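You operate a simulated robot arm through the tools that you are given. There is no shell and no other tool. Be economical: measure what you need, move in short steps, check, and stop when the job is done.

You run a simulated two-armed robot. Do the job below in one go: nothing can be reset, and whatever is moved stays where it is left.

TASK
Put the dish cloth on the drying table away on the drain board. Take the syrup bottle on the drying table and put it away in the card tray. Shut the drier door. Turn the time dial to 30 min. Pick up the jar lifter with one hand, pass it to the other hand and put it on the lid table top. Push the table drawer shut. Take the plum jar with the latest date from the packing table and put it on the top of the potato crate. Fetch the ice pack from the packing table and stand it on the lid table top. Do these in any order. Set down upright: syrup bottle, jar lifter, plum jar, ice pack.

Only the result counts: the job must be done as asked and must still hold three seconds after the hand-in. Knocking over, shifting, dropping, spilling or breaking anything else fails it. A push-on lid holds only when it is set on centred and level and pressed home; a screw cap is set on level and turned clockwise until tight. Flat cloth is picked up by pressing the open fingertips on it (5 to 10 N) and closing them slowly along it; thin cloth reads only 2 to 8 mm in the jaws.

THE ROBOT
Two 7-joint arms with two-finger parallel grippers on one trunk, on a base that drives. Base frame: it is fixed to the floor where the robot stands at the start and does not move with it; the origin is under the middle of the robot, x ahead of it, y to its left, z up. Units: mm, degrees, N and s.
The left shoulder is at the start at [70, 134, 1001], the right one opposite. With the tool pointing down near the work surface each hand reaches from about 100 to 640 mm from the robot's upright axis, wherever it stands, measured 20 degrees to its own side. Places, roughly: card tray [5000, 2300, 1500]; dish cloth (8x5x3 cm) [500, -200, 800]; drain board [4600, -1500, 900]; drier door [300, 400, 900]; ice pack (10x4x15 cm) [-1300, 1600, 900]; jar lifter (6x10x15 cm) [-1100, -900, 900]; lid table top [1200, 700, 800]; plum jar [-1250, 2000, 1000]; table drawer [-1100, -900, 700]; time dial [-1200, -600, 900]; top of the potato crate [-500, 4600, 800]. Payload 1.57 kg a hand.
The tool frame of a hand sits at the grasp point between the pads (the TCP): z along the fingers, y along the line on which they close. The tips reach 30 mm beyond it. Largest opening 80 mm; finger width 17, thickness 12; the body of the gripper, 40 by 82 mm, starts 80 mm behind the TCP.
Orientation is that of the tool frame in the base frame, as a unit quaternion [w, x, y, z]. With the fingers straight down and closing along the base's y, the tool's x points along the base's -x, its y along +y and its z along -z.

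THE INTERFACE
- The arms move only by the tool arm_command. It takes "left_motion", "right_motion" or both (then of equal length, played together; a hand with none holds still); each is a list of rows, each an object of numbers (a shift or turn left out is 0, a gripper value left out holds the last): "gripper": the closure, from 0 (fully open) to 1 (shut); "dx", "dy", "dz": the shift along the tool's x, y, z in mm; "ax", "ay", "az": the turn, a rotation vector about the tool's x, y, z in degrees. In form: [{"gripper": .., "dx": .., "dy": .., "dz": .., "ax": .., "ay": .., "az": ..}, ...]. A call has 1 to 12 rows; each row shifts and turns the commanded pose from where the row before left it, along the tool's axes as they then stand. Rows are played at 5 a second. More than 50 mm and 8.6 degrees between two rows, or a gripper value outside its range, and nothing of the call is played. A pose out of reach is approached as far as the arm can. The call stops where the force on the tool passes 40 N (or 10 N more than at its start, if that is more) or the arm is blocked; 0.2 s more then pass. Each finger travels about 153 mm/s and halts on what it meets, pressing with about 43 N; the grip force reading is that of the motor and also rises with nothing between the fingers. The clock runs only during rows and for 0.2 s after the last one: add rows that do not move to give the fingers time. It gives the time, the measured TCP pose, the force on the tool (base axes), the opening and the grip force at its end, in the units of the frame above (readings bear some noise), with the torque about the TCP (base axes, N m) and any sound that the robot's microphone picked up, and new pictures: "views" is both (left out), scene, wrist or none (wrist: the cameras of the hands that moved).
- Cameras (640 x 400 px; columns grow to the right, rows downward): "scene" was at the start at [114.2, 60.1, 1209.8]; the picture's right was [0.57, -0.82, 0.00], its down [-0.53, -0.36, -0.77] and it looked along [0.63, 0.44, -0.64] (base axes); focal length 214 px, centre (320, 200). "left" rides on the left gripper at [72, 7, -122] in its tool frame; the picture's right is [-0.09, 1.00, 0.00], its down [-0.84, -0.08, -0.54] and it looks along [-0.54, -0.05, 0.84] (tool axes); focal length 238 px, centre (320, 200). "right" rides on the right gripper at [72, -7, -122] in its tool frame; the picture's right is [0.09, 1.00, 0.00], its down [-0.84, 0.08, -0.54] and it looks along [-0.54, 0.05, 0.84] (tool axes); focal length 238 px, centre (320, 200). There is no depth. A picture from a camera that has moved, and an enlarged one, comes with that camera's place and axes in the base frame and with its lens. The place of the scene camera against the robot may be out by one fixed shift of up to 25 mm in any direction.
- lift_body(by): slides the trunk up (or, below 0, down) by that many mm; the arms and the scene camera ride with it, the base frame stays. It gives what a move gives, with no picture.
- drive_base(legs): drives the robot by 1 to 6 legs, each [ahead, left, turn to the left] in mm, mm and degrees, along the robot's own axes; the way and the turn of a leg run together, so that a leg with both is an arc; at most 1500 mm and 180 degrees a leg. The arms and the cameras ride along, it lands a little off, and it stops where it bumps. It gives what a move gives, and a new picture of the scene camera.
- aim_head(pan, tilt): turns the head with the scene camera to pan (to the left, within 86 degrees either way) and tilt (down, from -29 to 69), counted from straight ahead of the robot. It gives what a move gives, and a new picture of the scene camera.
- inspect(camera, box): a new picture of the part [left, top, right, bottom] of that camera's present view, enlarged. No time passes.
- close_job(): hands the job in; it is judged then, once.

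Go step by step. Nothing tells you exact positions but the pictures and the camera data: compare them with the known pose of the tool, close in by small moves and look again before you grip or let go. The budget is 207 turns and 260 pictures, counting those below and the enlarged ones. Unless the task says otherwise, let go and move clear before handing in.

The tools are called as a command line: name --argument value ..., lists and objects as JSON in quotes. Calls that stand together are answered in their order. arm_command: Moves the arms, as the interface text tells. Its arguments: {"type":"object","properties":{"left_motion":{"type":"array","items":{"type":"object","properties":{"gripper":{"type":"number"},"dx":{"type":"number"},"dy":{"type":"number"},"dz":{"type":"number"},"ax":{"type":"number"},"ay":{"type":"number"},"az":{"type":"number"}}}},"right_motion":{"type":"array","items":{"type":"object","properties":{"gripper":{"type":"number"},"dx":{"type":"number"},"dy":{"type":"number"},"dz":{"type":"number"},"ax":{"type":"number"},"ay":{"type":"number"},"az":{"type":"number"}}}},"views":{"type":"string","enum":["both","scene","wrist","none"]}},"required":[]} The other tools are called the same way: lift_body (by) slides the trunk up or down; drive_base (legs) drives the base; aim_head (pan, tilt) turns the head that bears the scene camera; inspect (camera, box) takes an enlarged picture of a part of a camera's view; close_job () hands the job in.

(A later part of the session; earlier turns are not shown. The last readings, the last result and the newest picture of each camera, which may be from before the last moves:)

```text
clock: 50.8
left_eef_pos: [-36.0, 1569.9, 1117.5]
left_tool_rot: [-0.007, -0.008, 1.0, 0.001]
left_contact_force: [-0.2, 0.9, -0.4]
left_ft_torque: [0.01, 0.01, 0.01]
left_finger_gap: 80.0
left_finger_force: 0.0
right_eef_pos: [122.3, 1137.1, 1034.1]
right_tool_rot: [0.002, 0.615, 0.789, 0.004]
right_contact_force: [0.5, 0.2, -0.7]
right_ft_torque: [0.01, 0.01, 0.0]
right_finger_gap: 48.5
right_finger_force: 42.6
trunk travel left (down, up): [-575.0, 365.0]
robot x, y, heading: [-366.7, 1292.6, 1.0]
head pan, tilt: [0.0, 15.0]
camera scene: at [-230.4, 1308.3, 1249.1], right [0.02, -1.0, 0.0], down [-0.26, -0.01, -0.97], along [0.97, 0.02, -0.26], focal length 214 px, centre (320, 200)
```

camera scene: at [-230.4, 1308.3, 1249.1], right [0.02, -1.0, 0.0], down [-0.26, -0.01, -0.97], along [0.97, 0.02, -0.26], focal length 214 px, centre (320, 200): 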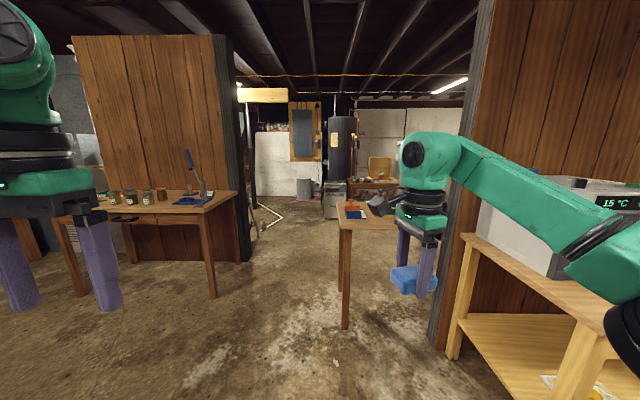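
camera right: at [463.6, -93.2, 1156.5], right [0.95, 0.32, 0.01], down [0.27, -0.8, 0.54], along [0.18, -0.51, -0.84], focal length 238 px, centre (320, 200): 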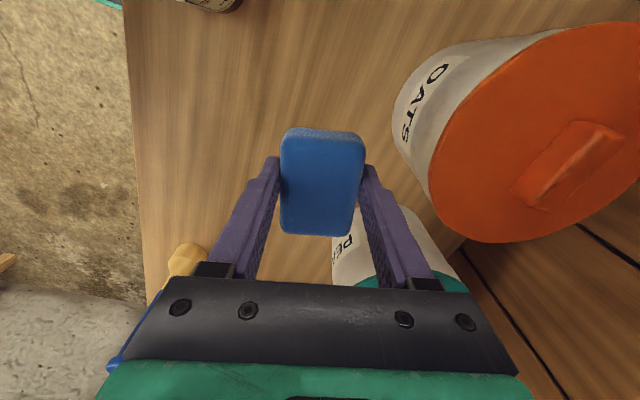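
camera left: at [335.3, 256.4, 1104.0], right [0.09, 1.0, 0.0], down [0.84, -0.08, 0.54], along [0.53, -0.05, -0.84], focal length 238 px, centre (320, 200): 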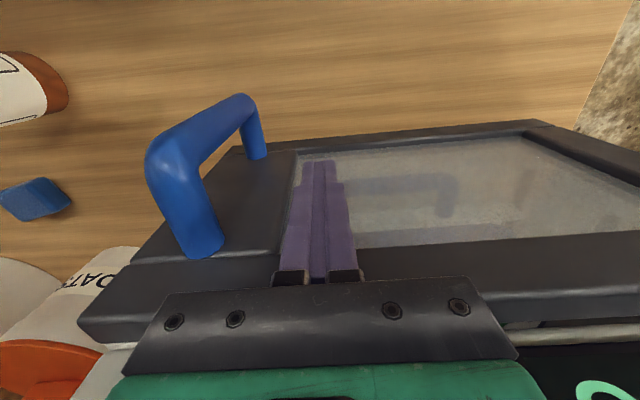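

The passage lies between the lid table (left edge y≈1195) and the table on the left (y≈2080). I drive through at y≈1640.

drive_base --legs '[[0, 345, -1], [1200, 0, 0], [900, 0, 0]]'

aim_head --pan -50 --tilt 15

aim_head --pan 35 --tilt 5

```text
clock: 63.2
left_eef_pos: [2072.7, 1920.5, 1118.3]
left_tool_rot: [-0.007, -0.001, 1.0, 0.001]
left_contact_force: [0.2, 0.7, -0.5]
left_ft_torque: [0.02, -0.01, 0.0]
left_finger_gap: 80.3
left_finger_force: 0.1
right_eef_pos: [2226.1, 1487.0, 1034.6]
right_tool_rot: [0.002, 0.619, 0.785, 0.004]
right_contact_force: [-0.2, 0.1, 0.4]
right_ft_torque: [-0.01, 0.0, 0.0]
right_finger_gap: 48.8
right_finger_force: 43.1
trunk travel left (down, up): [-575.0, 365.0]
robot x, y, heading: [1737.2, 1647.0, 0.3]
head pan, tilt: [0.0, 15.0]
camera scene: at [1875.6, 1661.2, 1249.1], right [0.01, -1.0, 0.0], down [-0.26, 0.0, -0.97], along [0.97, 0.01, -0.26], focal length 214 px, centre (320, 200)
```

scene: 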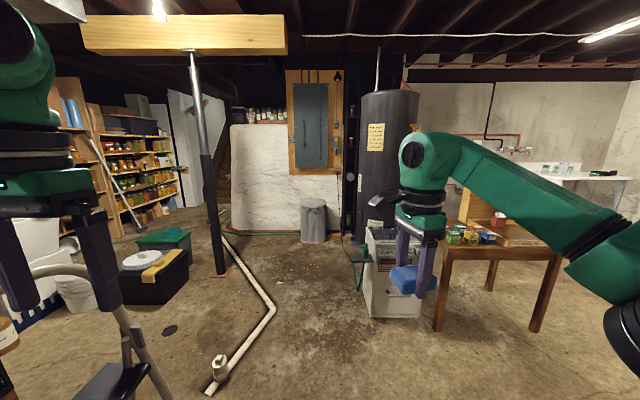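

```text
clock: 64.3
left_eef_pos: [2073.6, 1920.9, 1117.7]
left_tool_rot: [-0.007, -0.002, 1.0, 0.001]
left_contact_force: [0.4, 0.4, -0.2]
left_ft_torque: [0.01, -0.02, -0.01]
left_finger_gap: 79.9
left_finger_force: 0.0
right_eef_pos: [2225.7, 1487.0, 1034.7]
right_tool_rot: [0.001, 0.62, 0.785, 0.003]
right_contact_force: [0.0, -0.4, 0.2]
right_ft_torque: [-0.01, -0.01, 0.03]
right_finger_gap: 48.8
right_finger_force: 43.2
trunk travel left (down, up): [-575.0, 365.0]
robot x, y, heading: [1741.3, 1648.1, 0.4]
head pan, tilt: [-50.0, 15.0]
camera scene: at [1842.9, 1589.5, 1249.1], right [-0.76, -0.65, 0.0], down [-0.17, 0.2, -0.97], along [0.63, -0.73, -0.26], focal length 214 px, centre (320, 200)
```

scene: 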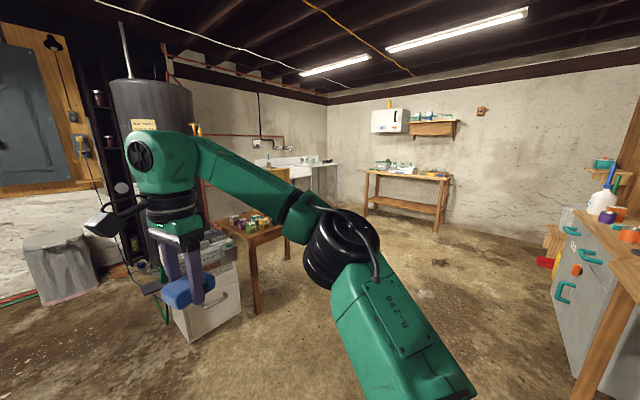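

```text
clock: 65.9
left_eef_pos: [2074.7, 1921.2, 1117.5]
left_tool_rot: [-0.007, -0.001, 1.0, 0.001]
left_contact_force: [0.0, 0.8, 0.3]
left_ft_torque: [0.01, 0.01, 0.0]
left_finger_gap: 80.2
left_finger_force: 0.0
right_eef_pos: [2226.2, 1486.5, 1033.2]
right_tool_rot: [0.001, 0.62, 0.785, 0.003]
right_contact_force: [-1.1, 0.0, -0.9]
right_ft_torque: [0.02, -0.05, 0.01]
right_finger_gap: 48.4
right_finger_force: 43.6
trunk travel left (down, up): [-575.0, 365.0]
robot x, y, heading: [1739.7, 1646.4, 0.4]
head pan, tilt: [35.0, 5.0]
camera scene: at [1857.2, 1713.7, 1265.3], right [0.58, -0.82, 0.0], down [-0.07, -0.05, -1.0], along [0.81, 0.58, -0.09], focal length 214 px, centre (320, 200)
```

scene: 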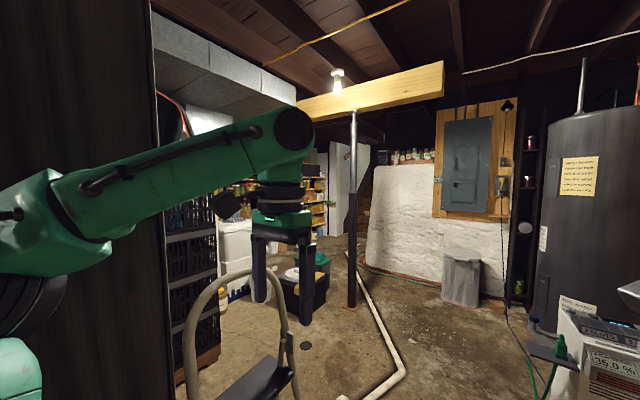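

The ledge above the white half-wall holds jars and is probably the card tray. The drain board is at the sink by the far wall. I zoom in on both.

inspect --camera "scene" --box '[340, 120, 500, 220]'

aim_head --pan -45 --tilt 5

inspect --camera "scene" --box '[240, 120, 460, 258]'

```text
4.00 times, centred on (420, 170) of scene
camera zoom: at [1857.2, 1713.7, 1265.3], right [0.58, -0.82, 0.0], down [-0.07, -0.05, -1.0], along [0.81, 0.58, -0.09], focal length 858 px, centre (-80, 320)
```

zoom: 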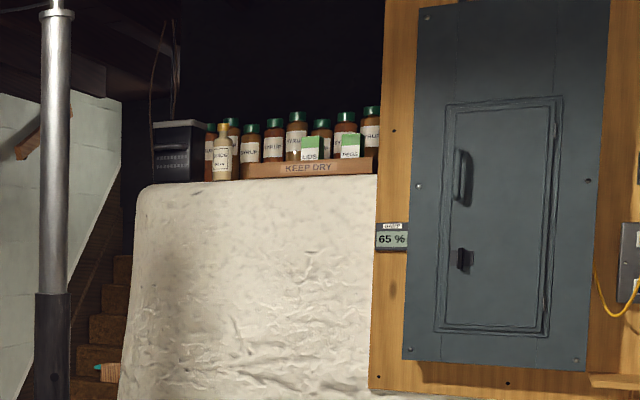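

```text
clock: 67.5
left_eef_pos: [2074.4, 1920.5, 1117.2]
left_tool_rot: [-0.007, -0.002, 1.0, 0.0]
left_contact_force: [-0.2, 0.8, 0.0]
left_ft_torque: [0.0, 0.03, -0.02]
left_finger_gap: 80.0
left_finger_force: 0.1
right_eef_pos: [2226.2, 1485.4, 1034.2]
right_tool_rot: [0.001, 0.62, 0.785, 0.003]
right_contact_force: [-1.3, 1.0, -0.5]
right_ft_torque: [0.02, 0.0, -0.01]
right_finger_gap: 48.6
right_finger_force: 42.9
trunk travel left (down, up): [-575.0, 365.0]
robot x, y, heading: [1737.4, 1643.0, 0.8]
head pan, tilt: [-45.0, 5.0]
camera scene: at [1847.7, 1596.1, 1265.3], right [-0.7, -0.71, 0.0], down [-0.06, 0.06, -1.0], along [0.71, -0.7, -0.09], focal length 214 px, centre (320, 200)
```

scene: 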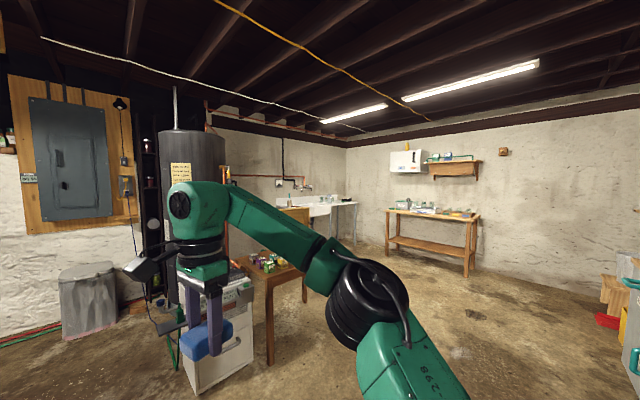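

```text
2.90 times, centred on (350, 189) of scene
camera zoom: at [1847.7, 1596.1, 1265.3], right [-0.7, -0.71, 0.0], down [-0.06, 0.06, -1.0], along [0.71, -0.7, -0.09], focal length 622 px, centre (233, 232)
```

zoom: 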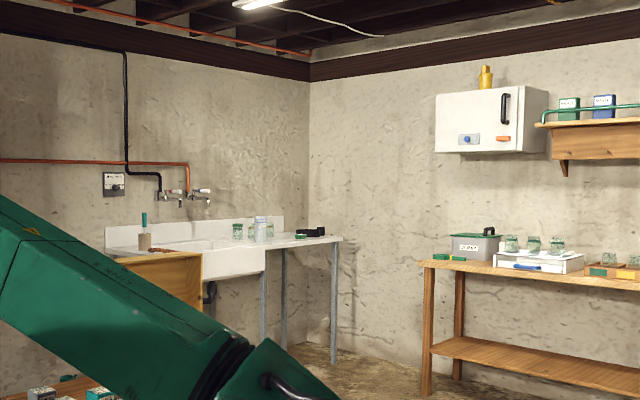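

The tray is a card box with syrup bottles on the ledge of the half-wall. The drain board is at the right end of the sink, so I drive there past the small table.

drive_base --legs '[[360, -1450, 0], [300, -950, 0], [1250, -100, 0]]'

aim_head --pan -25 --tilt 20

```text
clock: 85.6
left_eef_pos: [4008.2, -565.6, 1118.0]
left_tool_rot: [-0.007, -0.008, 1.0, 0.001]
left_contact_force: [0.2, 0.3, 0.0]
left_ft_torque: [0.0, 0.01, 0.01]
left_finger_gap: 80.0
left_finger_force: 0.1
right_eef_pos: [4166.0, -998.8, 1033.7]
right_tool_rot: [0.002, 0.615, 0.788, 0.003]
right_contact_force: [-0.5, 0.6, -0.9]
right_ft_torque: [0.01, 0.02, 0.03]
right_finger_gap: 48.5
right_finger_force: 43.1
trunk travel left (down, up): [-575.0, 365.0]
robot x, y, heading: [3674.3, -840.6, 1.2]
head pan, tilt: [-45.0, 5.0]
camera scene: at [3786.0, -892.6, 1265.3], right [-0.69, -0.72, 0.0], down [-0.06, 0.06, -1.0], along [0.72, -0.69, -0.09], focal length 214 px, centre (320, 200)
```

scene: 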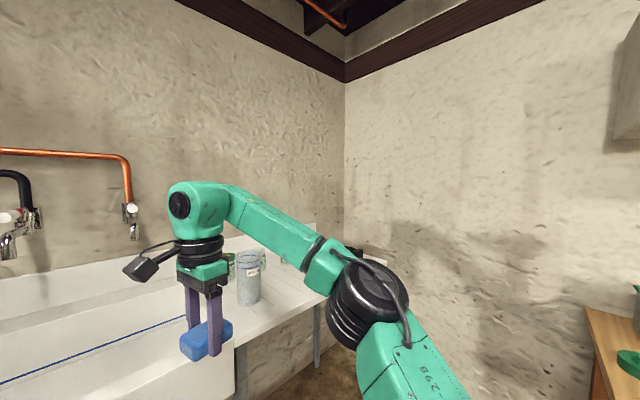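

```text
clock: 86.5
left_eef_pos: [4009.3, -565.8, 1118.0]
left_tool_rot: [-0.006, -0.007, 1.0, 0.001]
left_contact_force: [-0.2, 1.1, 0.3]
left_ft_torque: [0.03, -0.06, 0.0]
left_finger_gap: 80.0
left_finger_force: 0.0
right_eef_pos: [4164.9, -997.7, 1033.8]
right_tool_rot: [0.001, 0.615, 0.789, 0.003]
right_contact_force: [0.6, -1.0, 0.0]
right_ft_torque: [0.02, -0.01, 0.01]
right_finger_gap: 48.5
right_finger_force: 43.1
trunk travel left (down, up): [-575.0, 365.0]
robot x, y, heading: [3675.1, -843.4, 1.0]
head pan, tilt: [-25.0, 20.0]
camera scene: at [3804.9, -866.8, 1241.0], right [-0.41, -0.91, 0.0], down [-0.31, 0.14, -0.94], along [0.86, -0.38, -0.34], focal length 214 px, centre (320, 200)
```

scene: 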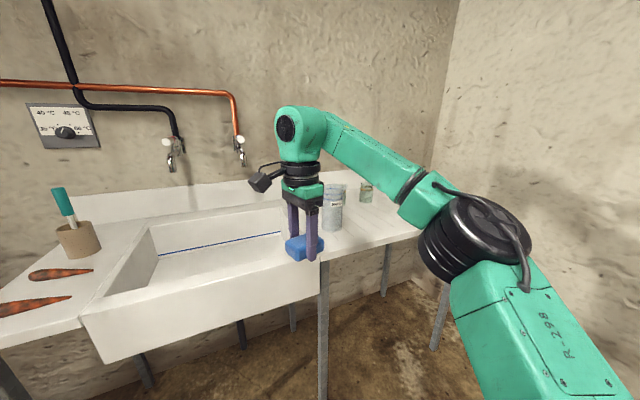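

The drain board is the flat part to the right of the sink basin. I move right and closer to see a free spot.

drive_base --legs '[[0, -350, -1], [180, 0, 0]]'

aim_head --pan -10 --tilt 45

arm_command --right_motion '[{}]' --views "wrist"

```text
clock: 89.8
left_eef_pos: [4194.7, -922.1, 1117.2]
left_tool_rot: [-0.006, 0.001, 1.0, 0.001]
left_contact_force: [0.9, 0.5, -0.6]
left_ft_torque: [-0.02, -0.01, 0.01]
left_finger_gap: 80.0
left_finger_force: 0.1
right_eef_pos: [4344.3, -1356.4, 1034.8]
right_tool_rot: [0.002, 0.621, 0.783, 0.004]
right_contact_force: [0.1, 0.3, -0.3]
right_ft_torque: [0.0, 0.03, 0.03]
right_finger_gap: 48.8
right_finger_force: 43.4
trunk travel left (down, up): [-575.0, 365.0]
robot x, y, heading: [3856.2, -1189.8, 0.2]
head pan, tilt: [-25.0, 20.0]
camera scene: at [3986.5, -1219.3, 1241.0], right [-0.42, -0.91, 0.0], down [-0.31, 0.14, -0.94], along [0.85, -0.4, -0.34], focal length 214 px, centre (320, 200)
```

scene: 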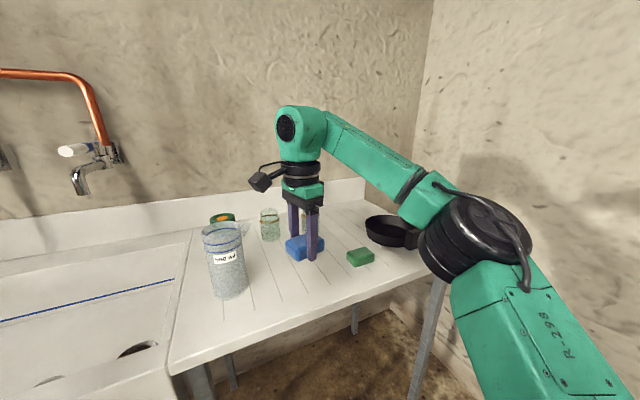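

```text
clock: 90.7
left_eef_pos: [4194.7, -921.4, 1118.2]
left_tool_rot: [-0.006, 0.001, 1.0, 0.0]
left_contact_force: [-0.3, -0.8, -0.2]
left_ft_torque: [0.01, -0.02, -0.02]
left_finger_gap: 80.0
left_finger_force: 0.0
right_eef_pos: [4344.5, -1356.8, 1033.5]
right_tool_rot: [0.002, 0.622, 0.783, 0.004]
right_contact_force: [0.3, -0.3, -0.7]
right_ft_torque: [0.0, 0.01, 0.0]
right_finger_gap: 48.8
right_finger_force: 43.3
trunk travel left (down, up): [-575.0, 365.0]
robot x, y, heading: [3858.0, -1193.0, -0.2]
head pan, tilt: [-10.0, 45.0]
camera scene: at [3982.3, -1194.1, 1202.4], right [-0.17, -0.98, 0.0], down [-0.7, 0.12, -0.71], along [0.7, -0.12, -0.71], focal length 214 px, centre (320, 200)
```

scene: 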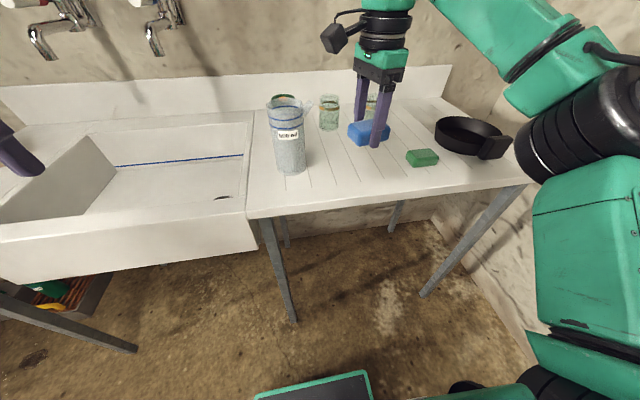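

```text
clock: 91.1
left_eef_pos: [4195.9, -921.5, 1118.3]
left_tool_rot: [-0.006, 0.0, 1.0, 0.001]
left_contact_force: [-0.6, 0.8, 0.2]
left_ft_torque: [-0.01, -0.02, 0.04]
left_finger_gap: 80.1
left_finger_force: 0.0
right_eef_pos: [4345.0, -1357.9, 1035.2]
right_tool_rot: [0.001, 0.622, 0.783, 0.003]
right_contact_force: [0.1, -0.6, -0.1]
right_ft_torque: [0.01, 0.01, 0.02]
right_finger_gap: 48.8
right_finger_force: 42.2
trunk travel left (down, up): [-575.0, 365.0]
robot x, y, heading: [3859.1, -1186.9, 0.3]
head pan, tilt: [-10.0, 45.0]
camera right: at [4321.3, -1289.1, 1156.6], right [0.95, 0.31, 0.01], down [0.26, -0.8, 0.54], along [0.18, -0.51, -0.84], focal length 238 px, centre (320, 200)
```

right: 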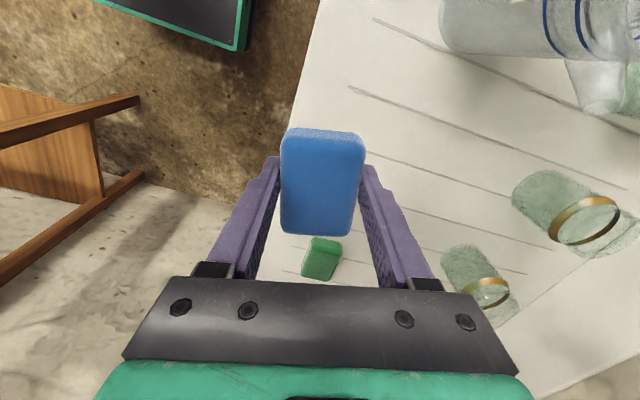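

The free spot is around (4420,-1370), between the beaker and the green sponge. I move over it and lower partway.

arm_command --right_motion '[{"dx": -10, "dy": 20}, {"dx": -10, "dy": 25}, {"dx": -10, "dy": 25}, {"dz": 15}, {"dz": 15}, {"dz": 15}, {"dz": 15}, {"dz": 10}, {}]'

```text
clock: 93.1
left_eef_pos: [4194.6, -921.4, 1117.8]
left_tool_rot: [-0.006, 0.001, 1.0, 0.001]
left_contact_force: [0.0, 0.1, -0.4]
left_ft_torque: [-0.02, -0.01, 0.01]
left_finger_gap: 80.0
left_finger_force: 0.1
right_eef_pos: [4402.2, -1365.7, 965.0]
right_tool_rot: [0.002, 0.623, 0.782, 0.004]
right_contact_force: [0.0, 1.3, -0.8]
right_ft_torque: [-0.03, 0.03, 0.01]
right_finger_gap: 48.9
right_finger_force: 42.7
right hand out of reach, approached as far as the arm can: row 3
trunk travel left (down, up): [-575.0, 365.0]
robot x, y, heading: [3858.9, -1190.9, -0.1]
head pan, tilt: [-10.0, 45.0]
camera scene: at [3982.5, -1194.0, 1202.3], right [-0.17, -0.98, 0.0], down [-0.7, 0.12, -0.71], along [0.7, -0.12, -0.71], focal length 214 px, centre (320, 200)
camera right: at [4379.4, -1299.3, 1087.0], right [0.95, 0.31, 0.01], down [0.26, -0.8, 0.54], along [0.18, -0.51, -0.84], focal length 238 px, centre (320, 200)
```

scene: 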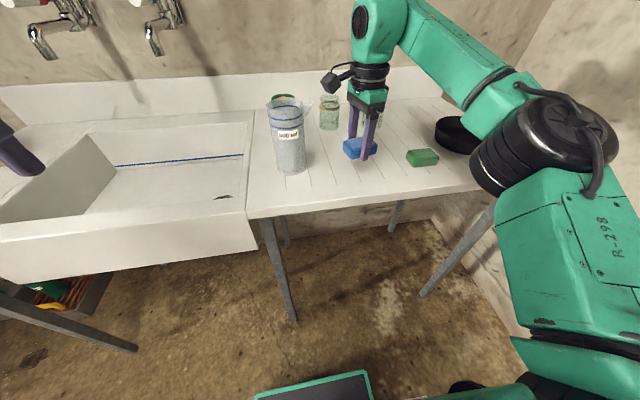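
right: 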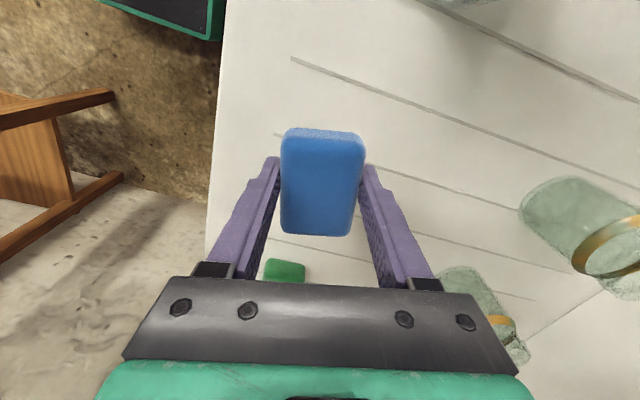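

Well clear of the other things. I lower in small steps until it touches.

arm_command --right_motion '[{"dz": 8}, {"dz": 8}, {"dz": 8}, {"dz": 6}, {"dz": 5}, {"dz": 4}, {"dz": 4}, {"dz": 4}, {"dz": 4}, {"dz": 4}, {"dz": 4}, {"dz": 4}]' --views "wrist"

```text
clock: 95.7
left_eef_pos: [4192.9, -922.7, 1117.4]
left_tool_rot: [-0.006, 0.003, 1.0, 0.0]
left_contact_force: [-0.4, -0.3, 0.2]
left_ft_torque: [0.03, 0.05, -0.02]
left_finger_gap: 80.2
left_finger_force: 0.1
right_eef_pos: [4402.8, -1366.4, 910.8]
right_tool_rot: [0.006, 0.623, 0.782, 0.012]
right_contact_force: [-4.4, -1.5, 12.5]
right_ft_torque: [-0.37, 0.39, 0.01]
right_finger_gap: 48.9
right_finger_force: 43.1
trunk travel left (down, up): [-575.0, 365.0]
robot x, y, heading: [3857.5, -1191.3, 0.1]
head pan, tilt: [-10.0, 45.0]
stopped in row 12 (right hand): the force on the tool passed its limit (the readings are from after the stop); the commanded pose is now the measured one
camera right: at [4377.4, -1299.4, 1033.1], right [0.95, 0.31, 0.02], down [0.25, -0.8, 0.54], along [0.19, -0.51, -0.84], focal length 238 px, centre (320, 200)
```

right: 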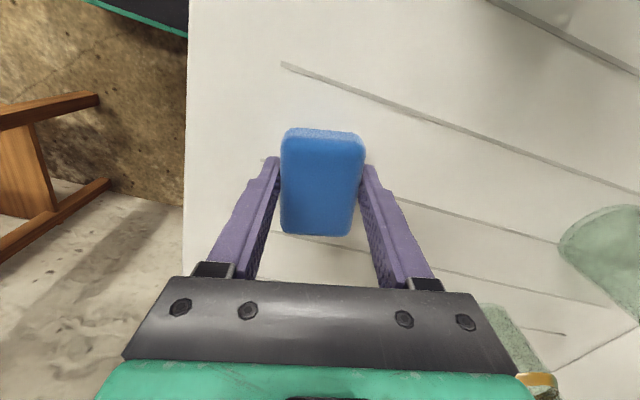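

It rests on the board at z≈880. I release and rise.

arm_command --right_motion '[{"dz": -1, "gripper": 0.3}, {"gripper": 0}, {}, {"dz": -10}, {"dz": -30}, {"dz": -40}, {"dz": -40}, {"dz": -40}, {}]' --views "both"

```text
clock: 97.7
left_eef_pos: [4196.2, -921.6, 1118.6]
left_tool_rot: [-0.007, 0.001, 1.0, 0.002]
left_contact_force: [-0.5, -0.8, 0.3]
left_ft_torque: [-0.01, -0.01, -0.01]
left_finger_gap: 79.9
left_finger_force: 0.1
right_eef_pos: [4395.5, -1359.6, 1055.8]
right_tool_rot: [0.005, 0.622, 0.783, 0.009]
right_contact_force: [0.5, 0.9, 0.6]
right_ft_torque: [0.06, 0.01, 0.02]
right_finger_gap: 79.7
right_finger_force: 0.2
right hand out of reach, approached as far as the arm can: row 8
trunk travel left (down, up): [-575.0, 365.0]
robot x, y, heading: [3858.9, -1192.3, -0.3]
head pan, tilt: [-10.0, 45.0]
camera scene: at [3983.3, -1195.1, 1202.2], right [-0.17, -0.98, 0.0], down [-0.7, 0.12, -0.71], along [0.7, -0.12, -0.71], focal length 214 px, centre (320, 200)
camera right: at [4371.4, -1291.9, 1178.0], right [0.95, 0.31, 0.02], down [0.25, -0.8, 0.54], along [0.19, -0.51, -0.84], focal length 238 px, centre (320, 200)
```

scene: 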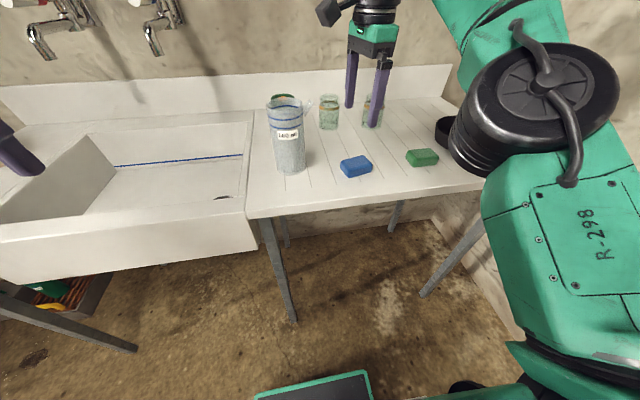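
right: 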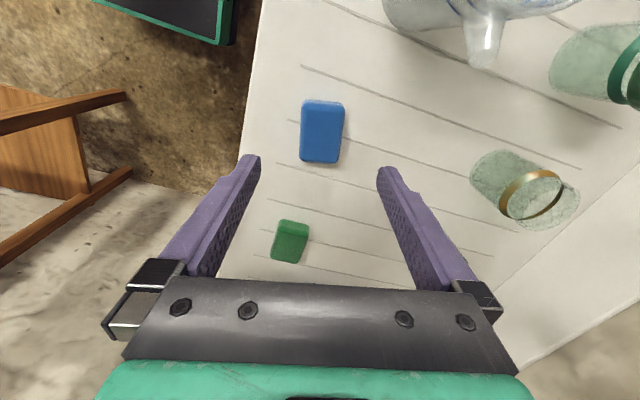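

The cloth is on the drain board. I drive back to the passage and, from there, raise the trunk to look into the card tray.

drive_base --legs '[[-300, 100, 0], [-1100, 220, 0], [-350, 1050, 0], [-50, 1440, 0]]'

lift_body --by 360

aim_head --pan 14 --tilt 5

inspect --camera "scene" --box '[270, 130, 370, 200]'

```text
clock: 117.2
left_eef_pos: [2418.9, 1883.1, 1117.9]
left_tool_rot: [-0.006, 0.01, 1.0, 0.001]
left_contact_force: [0.2, 0.2, 0.0]
left_ft_torque: [-0.03, 0.0, 0.02]
left_finger_gap: 80.0
left_finger_force: 0.0
right_eef_pos: [2612.5, 1442.9, 1055.4]
right_tool_rot: [0.005, 0.63, 0.776, 0.009]
right_contact_force: [0.3, -1.0, -0.4]
right_ft_torque: [-0.02, 0.0, -0.04]
right_finger_gap: 79.9
right_finger_force: 0.1
trunk travel left (down, up): [-575.0, 365.0]
robot x, y, heading: [2077.7, 1623.1, -1.1]
head pan, tilt: [-10.0, 45.0]
camera scene: at [2202.1, 1614.6, 1202.3], right [-0.19, -0.98, 0.0], down [-0.69, 0.14, -0.71], along [0.69, -0.14, -0.71], focal length 214 px, centre (320, 200)
```

scene: 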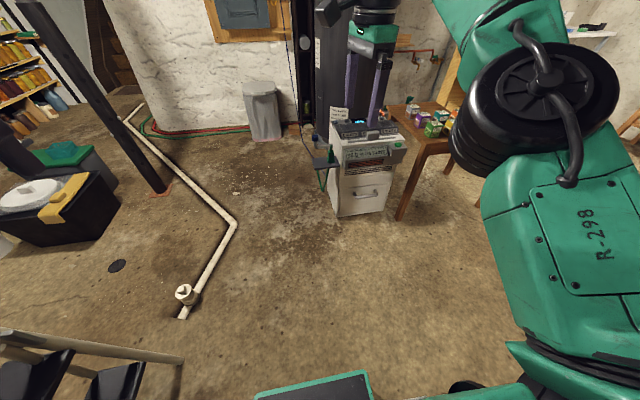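

```text
clock: 120.7
left_eef_pos: [2420.9, 1882.1, 1478.8]
left_tool_rot: [-0.007, 0.01, 1.0, 0.001]
left_contact_force: [-0.3, -0.1, 0.1]
left_ft_torque: [0.01, 0.01, -0.01]
left_finger_gap: 79.9
left_finger_force: 0.0
right_eef_pos: [2612.3, 1443.4, 1415.2]
right_tool_rot: [0.006, 0.63, 0.777, 0.009]
right_contact_force: [1.0, -0.4, 0.3]
right_ft_torque: [-0.01, -0.03, 0.02]
right_finger_gap: 80.0
right_finger_force: 0.0
trunk travel left (down, up): [-935.0, 5.0]
robot x, y, heading: [2078.0, 1618.9, -0.7]
head pan, tilt: [-10.0, 45.0]
```

```text
clock: 121.8
left_eef_pos: [2420.6, 1883.0, 1478.1]
left_tool_rot: [-0.006, 0.011, 1.0, 0.001]
left_contact_force: [0.0, 1.3, -0.1]
left_ft_torque: [0.01, 0.03, 0.0]
left_finger_gap: 80.0
left_finger_force: 0.1
right_eef_pos: [2611.8, 1442.4, 1415.6]
right_tool_rot: [0.005, 0.63, 0.776, 0.009]
right_contact_force: [0.1, -0.8, -0.3]
right_ft_torque: [0.02, -0.02, -0.01]
right_finger_gap: 80.0
right_finger_force: 0.1
trunk travel left (down, up): [-935.0, 5.0]
robot x, y, heading: [2079.8, 1620.3, -1.0]
head pan, tilt: [14.0, 5.0]
camera scene: at [2211.7, 1650.7, 1625.2], right [0.22, -0.97, 0.0], down [-0.09, -0.02, -1.0], along [0.97, 0.22, -0.09], focal length 214 px, centre (320, 200)
```

scene: 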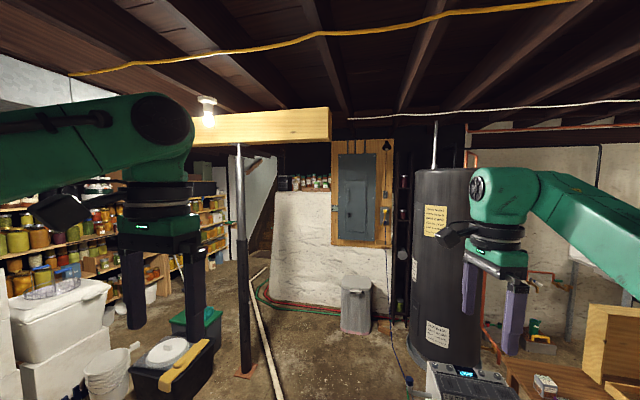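

```text
5.71 times, centred on (320, 165) of scene
camera zoom: at [2211.7, 1650.7, 1625.2], right [0.22, -0.97, 0.0], down [-0.09, -0.02, -1.0], along [0.97, 0.22, -0.09], focal length 1226 px, centre (320, 400)
```

zoom: 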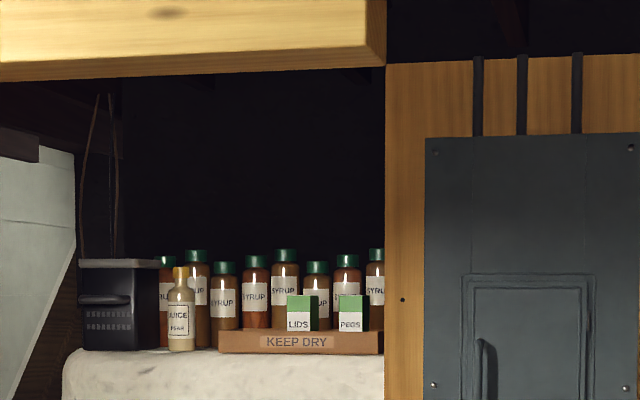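

The card tray has free room on its left part, beside the LIDS box. I lower the trunk and go back for the syrup bottle, meaning to take it with a forward-tilted left hand.

lift_body --by -360

drive_base --legs '[[-1200, 10, 1], [-1230, 0, 0], [0, -1450, 0], [0, -380, 0]]'

arm_command --left_motion '[{"ay": -8.5}, {"ay": -8.5}, {"ay": -8.5}, {"ay": -8.5}, {"ay": -8.5}, {"ay": -8.5}, {"ay": -4}, {}]' --right_motion '[{"az": -8.5}, {"az": -8.5}, {"az": -8.5}, {"az": -8.5}, {"az": -8.5}, {"az": -8.5}, {"az": -8.5}, {"az": -8.5}]' --views "both"

```text
clock: 125.2
left_eef_pos: [2420.1, 1882.8, 1117.9]
left_tool_rot: [-0.006, 0.01, 1.0, 0.001]
left_contact_force: [0.2, -0.5, 0.6]
left_ft_torque: [-0.02, -0.02, 0.01]
left_finger_gap: 80.3
left_finger_force: 0.2
right_eef_pos: [2612.5, 1442.5, 1056.5]
right_tool_rot: [0.005, 0.63, 0.776, 0.009]
right_contact_force: [0.0, 0.4, 0.4]
right_ft_torque: [0.0, -0.01, 0.01]
right_finger_gap: 80.1
right_finger_force: 0.1
trunk travel left (down, up): [-575.0, 365.0]
robot x, y, heading: [2078.3, 1621.0, -1.1]
head pan, tilt: [14.0, 5.0]
```

```text
clock: 145.9
left_eef_pos: [9.7, 82.5, 1118.3]
left_tool_rot: [-0.006, -0.007, 1.0, 0.001]
left_contact_force: [-0.1, -0.4, 1.0]
left_ft_torque: [0.03, 0.01, 0.01]
left_finger_gap: 79.9
left_finger_force: 0.1
right_eef_pos: [217.4, -350.9, 1055.4]
right_tool_rot: [0.005, 0.616, 0.787, 0.009]
right_contact_force: [-0.4, 0.1, -0.6]
right_ft_torque: [0.0, -0.02, -0.03]
right_finger_gap: 79.9
right_finger_force: 0.1
trunk travel left (down, up): [-575.0, 365.0]
robot x, y, heading: [-326.3, -192.4, 1.0]
head pan, tilt: [14.0, 5.0]
camera scene: at [-190.1, -156.8, 1265.3], right [0.26, -0.97, 0.0], down [-0.08, -0.02, -1.0], along [0.96, 0.26, -0.09], focal length 214 px, centre (320, 200)
```

scene: 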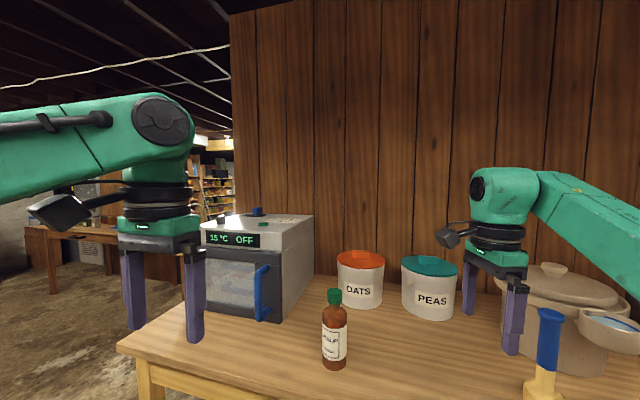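

```text
clock: 147.7
left_eef_pos: [11.2, 81.1, 1122.2]
left_tool_rot: [0.447, -0.003, 0.894, 0.005]
left_contact_force: [-0.6, -0.2, 0.0]
left_ft_torque: [0.0, 0.0, 0.03]
left_finger_gap: 80.1
left_finger_force: 0.0
left hand out of reach, approached as far as the arm can: row 7
right_eef_pos: [216.0, -351.3, 1055.2]
right_tool_rot: [0.01, 0.07, 0.998, 0.004]
right_contact_force: [0.1, -0.2, 0.1]
right_ft_torque: [0.03, 0.01, 0.0]
right_finger_gap: 79.8
right_finger_force: 0.0
trunk travel left (down, up): [-575.0, 365.0]
robot x, y, heading: [-320.7, -195.0, 1.1]
head pan, tilt: [14.0, 5.0]
camera scene: at [-190.4, -156.9, 1265.3], right [0.26, -0.97, 0.0], down [-0.08, -0.02, -1.0], along [0.96, 0.26, -0.09], focal length 214 px, centre (320, 200)
camera right: at [142.5, -348.8, 1176.5], right [0.05, 1.0, 0.01], down [0.83, -0.04, 0.56], along [0.56, -0.02, -0.83], focal length 238 px, centre (320, 200)
camera left: at [-130.0, 86.0, 1137.1], right [0.05, 1.0, 0.08], down [0.07, -0.08, 0.99], along [1.0, -0.04, -0.07], focal length 238 px, centre (320, 200)
```

scene: 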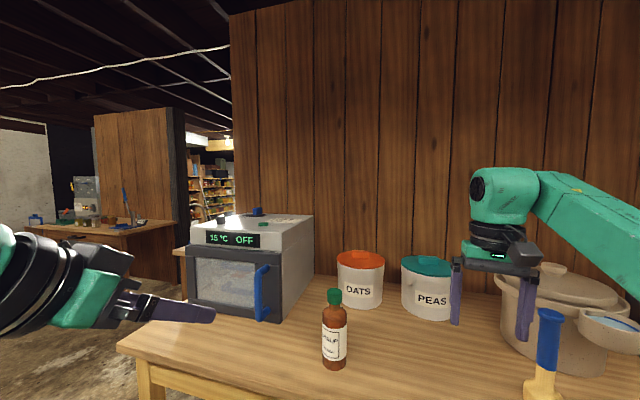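
right: 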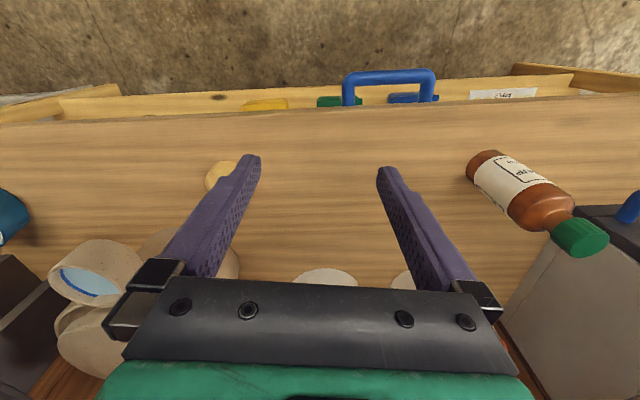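
left: 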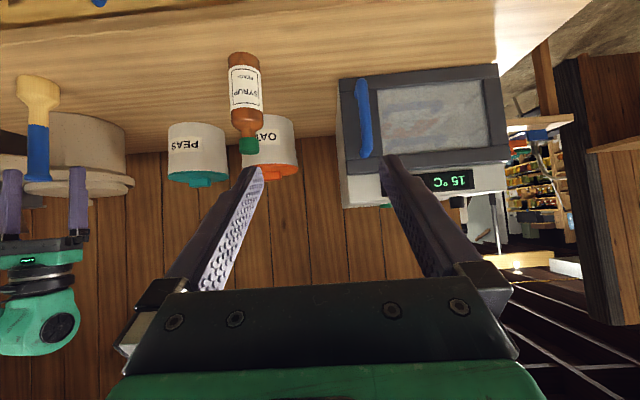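

The syrup bottle stands at about (345,-70) and is about 190 high. I pull the right hand back and up, then drive 200 mm ahead.

arm_command --right_motion '[{"dx": 40}, {"dx": 40}, {"dx": 40, "dz": -20}, {"dx": 40, "dz": -20}, {"dz": -20}]' --views "none"

drive_base --legs '[[190, 0, -1]]'

arm_command --left_motion '[{"dy": -40}, {"dy": -40}, {"dy": -35}, {}]' --views "both"

```text
clock: 148.9
left_eef_pos: [11.5, 82.0, 1120.5]
left_tool_rot: [0.446, -0.003, 0.895, 0.005]
left_contact_force: [1.4, -0.5, 0.2]
left_ft_torque: [-0.05, 0.0, -0.02]
left_finger_gap: 79.9
left_finger_force: 0.0
right_eef_pos: [57.5, -327.5, 1112.5]
right_tool_rot: [0.009, 0.072, 0.997, 0.003]
right_contact_force: [0.2, -0.4, 0.5]
right_ft_torque: [-0.03, 0.06, 0.03]
right_finger_gap: 80.1
right_finger_force: 0.0
trunk travel left (down, up): [-575.0, 365.0]
robot x, y, heading: [-319.8, -193.2, 1.2]
head pan, tilt: [14.0, 5.0]
```

```text
clock: 150.4
left_eef_pos: [206.3, 76.3, 1120.4]
left_tool_rot: [0.446, 0.007, 0.895, 0.0]
left_contact_force: [0.7, -0.2, -0.6]
left_ft_torque: [-0.03, 0.04, 0.0]
left_finger_gap: 80.0
left_finger_force: 0.1
right_eef_pos: [245.0, -333.7, 1112.5]
right_tool_rot: [0.01, 0.08, 0.997, 0.004]
right_contact_force: [0.6, -0.1, 0.1]
right_ft_torque: [0.01, 0.01, 0.01]
right_finger_gap: 80.3
right_finger_force: 0.1
trunk travel left (down, up): [-575.0, 365.0]
robot x, y, heading: [-133.9, -190.5, -0.1]
head pan, tilt: [14.0, 5.0]
camera scene: at [0.0, -158.0, 1265.3], right [0.24, -0.97, 0.0], down [-0.08, -0.02, -1.0], along [0.97, 0.24, -0.09], focal length 214 px, centre (320, 200)
```

scene: 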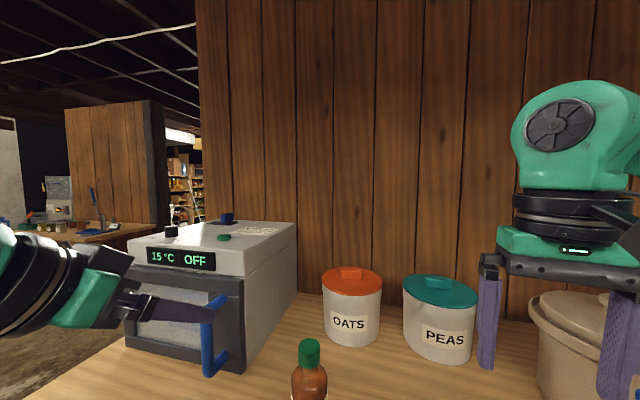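

```text
clock: 151.4
left_eef_pos: [203.9, -39.4, 1120.5]
left_tool_rot: [0.447, 0.006, 0.894, 0.001]
left_contact_force: [-1.0, 0.4, 0.0]
left_ft_torque: [0.01, -0.03, 0.02]
left_finger_gap: 80.0
left_finger_force: 0.1
right_eef_pos: [243.7, -333.7, 1112.6]
right_tool_rot: [0.01, 0.079, 0.997, 0.004]
right_contact_force: [-0.6, -1.1, 0.4]
right_ft_torque: [0.01, -0.03, -0.01]
right_finger_gap: 80.0
right_finger_force: 0.1
trunk travel left (down, up): [-575.0, 365.0]
robot x, y, heading: [-134.3, -194.7, -0.1]
head pan, tilt: [14.0, 5.0]
camera scene: at [-1.4, -158.2, 1265.5], right [0.24, -0.97, 0.0], down [-0.08, -0.02, -1.0], along [0.97, 0.24, -0.09], focal length 214 px, centre (320, 200)
camera left: at [62.6, -32.4, 1136.1], right [0.07, 0.99, 0.08], down [0.07, -0.08, 0.99], along [1.0, -0.06, -0.07], focal length 238 px, centre (320, 200)
```

scene: 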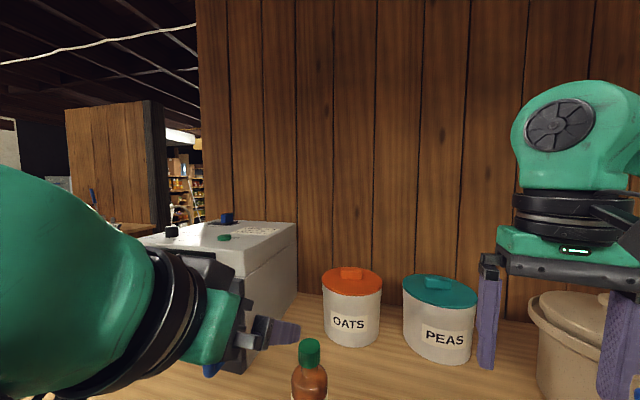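
left: 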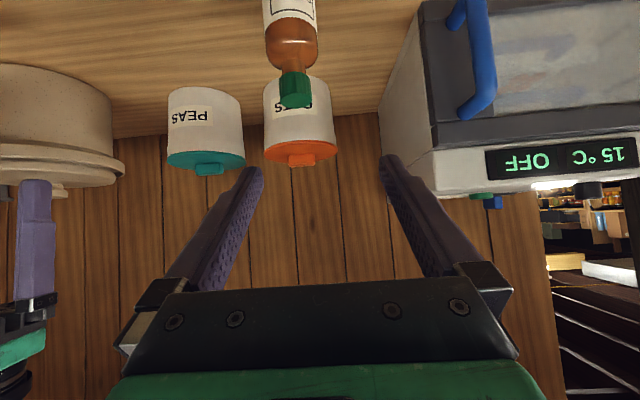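

I lower the left hand in front of the bottle to z≈870, still well short of it.

arm_command --left_motion '[{"dy": -32}, {"dz": 30, "dx": 39}, {"dz": 30, "dx": 39}, {"dz": 30, "dx": 39}, {"dz": 30, "dx": 39}, {"dz": 30, "dx": 39}, {}]' --views "both"

aim_head --pan 14 --tilt 45

```text
clock: 153.0
left_eef_pos: [212.5, -79.2, 1099.7]
left_tool_rot: [0.446, 0.006, 0.895, 0.001]
left_contact_force: [0.0, -0.7, 0.6]
left_ft_torque: [0.0, 0.0, 0.04]
left_finger_gap: 79.8
left_finger_force: 0.0
left hand out of reach, approached as far as the arm can: row 2, 3, 4, 5, 6
right_eef_pos: [245.0, -332.9, 1113.0]
right_tool_rot: [0.01, 0.08, 0.997, 0.004]
right_contact_force: [-0.2, -0.5, -1.2]
right_ft_torque: [-0.03, 0.0, 0.02]
right_finger_gap: 80.1
right_finger_force: 0.1
trunk travel left (down, up): [-575.0, 365.0]
robot x, y, heading: [-134.4, -189.6, -0.2]
head pan, tilt: [14.0, 5.0]
camera scene: at [0.1, -157.9, 1265.3], right [0.24, -0.97, 0.0], down [-0.08, -0.02, -1.0], along [0.97, 0.24, -0.09], focal length 214 px, centre (320, 200)
camera left: at [71.2, -72.0, 1115.9], right [0.07, 0.99, 0.08], down [0.07, -0.08, 0.99], along [1.0, -0.06, -0.07], focal length 238 px, centre (320, 200)
```

scene: 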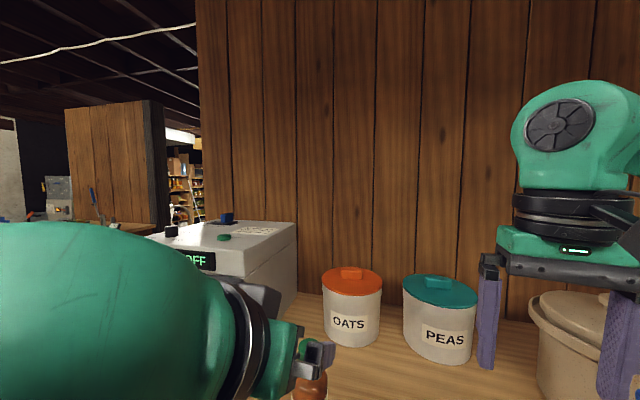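
left: 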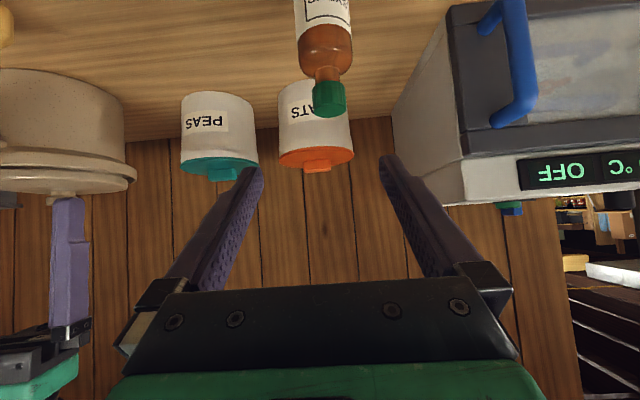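

```text
clock: 154.1
left_eef_pos: [212.0, -79.1, 1097.9]
left_tool_rot: [0.445, 0.007, 0.895, 0.002]
left_contact_force: [1.0, -0.2, 0.2]
left_ft_torque: [-0.02, 0.03, -0.07]
left_finger_gap: 79.9
left_finger_force: 0.0
right_eef_pos: [244.4, -333.0, 1112.6]
right_tool_rot: [0.01, 0.08, 0.997, 0.004]
right_contact_force: [-0.4, 0.5, -0.9]
right_ft_torque: [-0.02, 0.0, 0.03]
right_finger_gap: 80.0
right_finger_force: 0.1
trunk travel left (down, up): [-575.0, 365.0]
robot x, y, heading: [-134.5, -192.8, -0.1]
head pan, tilt: [14.0, 45.0]
camera scene: at [-7.7, -159.7, 1207.3], right [0.24, -0.97, 0.0], down [-0.64, -0.16, -0.75], along [0.73, 0.18, -0.66], focal length 214 px, centre (320, 200)
```

scene: 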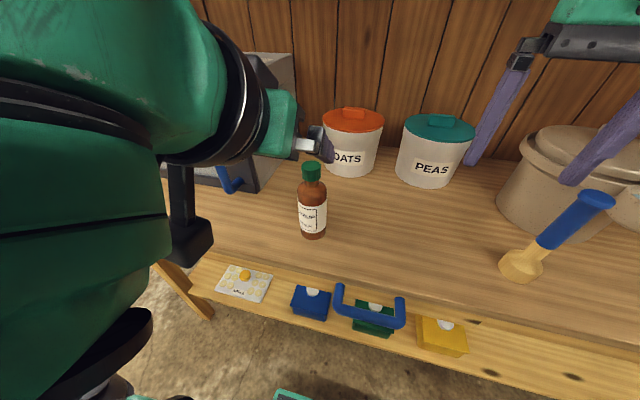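

The tilted hand can't get that low so close to the body. I back up 200 mm and try again with more reach.

drive_base --legs '[[-200, 0, 0]]'

arm_command --left_motion '[{"dz": 40, "dx": -30}, {"dz": 40, "dx": -30}, {"dz": 40, "dx": -30}, {"dz": 30, "dx": 39}, {"dz": 30, "dx": 39}, {"dz": 30, "dx": 39}, {"dz": 30, "dx": 39}, {"dz": 16, "dx": 20}, {}]' --views "both"

```text
clock: 155.7
left_eef_pos: [12.2, -77.7, 1098.0]
left_tool_rot: [0.445, 0.006, 0.896, 0.003]
left_contact_force: [-0.2, 0.7, -0.3]
left_ft_torque: [0.01, 0.0, -0.01]
left_finger_gap: 79.9
left_finger_force: 0.1
right_eef_pos: [45.1, -333.3, 1111.8]
right_tool_rot: [0.009, 0.08, 0.997, 0.004]
right_contact_force: [-0.2, 0.4, 0.2]
right_ft_torque: [0.01, -0.02, -0.01]
right_finger_gap: 80.0
right_finger_force: 0.0
trunk travel left (down, up): [-575.0, 365.0]
robot x, y, heading: [-332.5, -188.8, -0.5]
head pan, tilt: [14.0, 45.0]
camera scene: at [-208.0, -159.3, 1206.4], right [0.25, -0.97, 0.0], down [-0.65, -0.17, -0.74], along [0.72, 0.18, -0.67], focal length 214 px, centre (320, 200)
```

scene: 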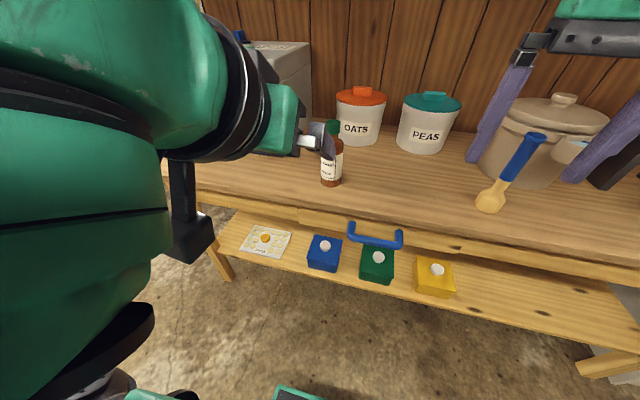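

```text
clock: 157.7
left_eef_pos: [163.8, -79.2, 874.3]
left_tool_rot: [0.445, 0.007, 0.895, 0.002]
left_contact_force: [-0.5, 0.3, 0.1]
left_ft_torque: [-0.01, -0.02, -0.01]
left_finger_gap: 79.8
left_finger_force: 0.1
right_eef_pos: [44.5, -333.1, 1111.9]
right_tool_rot: [0.009, 0.08, 0.997, 0.005]
right_contact_force: [-0.8, -1.2, 1.2]
right_ft_torque: [-0.06, -0.02, 0.0]
right_finger_gap: 80.1
right_finger_force: 0.1
trunk travel left (down, up): [-575.0, 365.0]
robot x, y, heading: [-334.0, -189.1, -0.1]
head pan, tilt: [14.0, 45.0]
camera scene: at [-210.5, -160.5, 1202.3], right [0.24, -0.97, 0.0], down [-0.69, -0.17, -0.71], along [0.69, 0.17, -0.71], focal length 214 px, centre (320, 200)
camera left: at [22.6, -71.0, 890.1], right [0.06, 0.99, 0.08], down [0.07, -0.09, 0.99], along [1.0, -0.06, -0.08], focal length 238 px, centre (320, 200)
```

scene: 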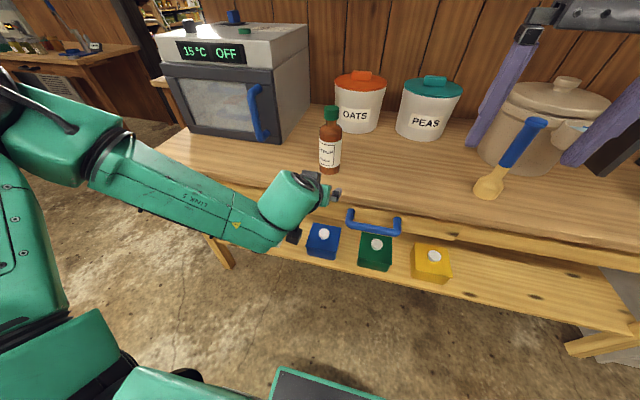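
left: 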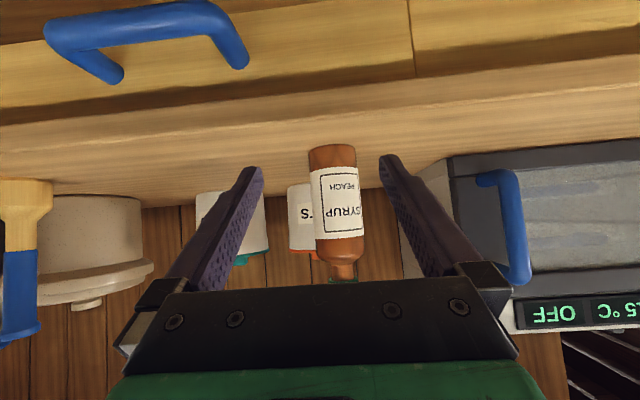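

The bottle is in line with the hand, at about (352,-69). I shift 10 mm left and advance.

arm_command --left_motion '[{"dy": 10, "dx": 6, "dz": 5}, {"dz": 32, "dx": -24}, {"dz": 32, "dx": -24}, {"dz": 32, "dx": -24}, {}]' --views "wrist"

```text
clock: 158.9
left_eef_pos: [284.5, -69.9, 865.4]
left_tool_rot: [0.445, 0.007, 0.896, 0.002]
left_contact_force: [0.2, 0.6, -0.1]
left_ft_torque: [-0.01, -0.04, -0.01]
left_finger_gap: 79.8
left_finger_force: 0.0
right_eef_pos: [43.7, -332.2, 1112.0]
right_tool_rot: [0.011, 0.079, 0.997, 0.004]
right_contact_force: [0.3, 0.6, 0.1]
right_ft_torque: [-0.01, -0.05, 0.0]
right_finger_gap: 80.2
right_finger_force: 0.0
trunk travel left (down, up): [-575.0, 365.0]
robot x, y, heading: [-334.7, -193.3, -0.3]
head pan, tilt: [14.0, 45.0]
camera left: at [143.2, -62.0, 882.5], right [0.07, 0.99, 0.08], down [0.07, -0.09, 0.99], along [1.0, -0.06, -0.08], focal length 238 px, centre (320, 200)
```

left: 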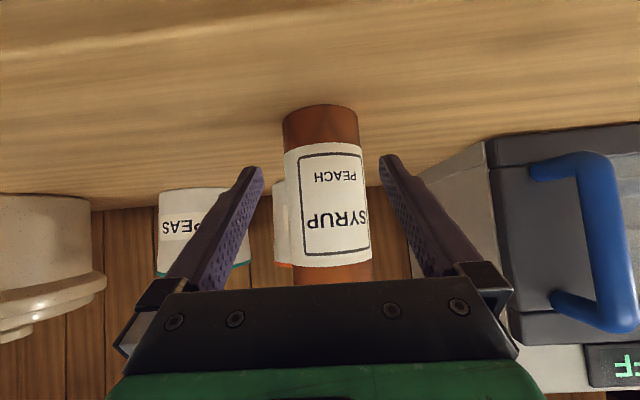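

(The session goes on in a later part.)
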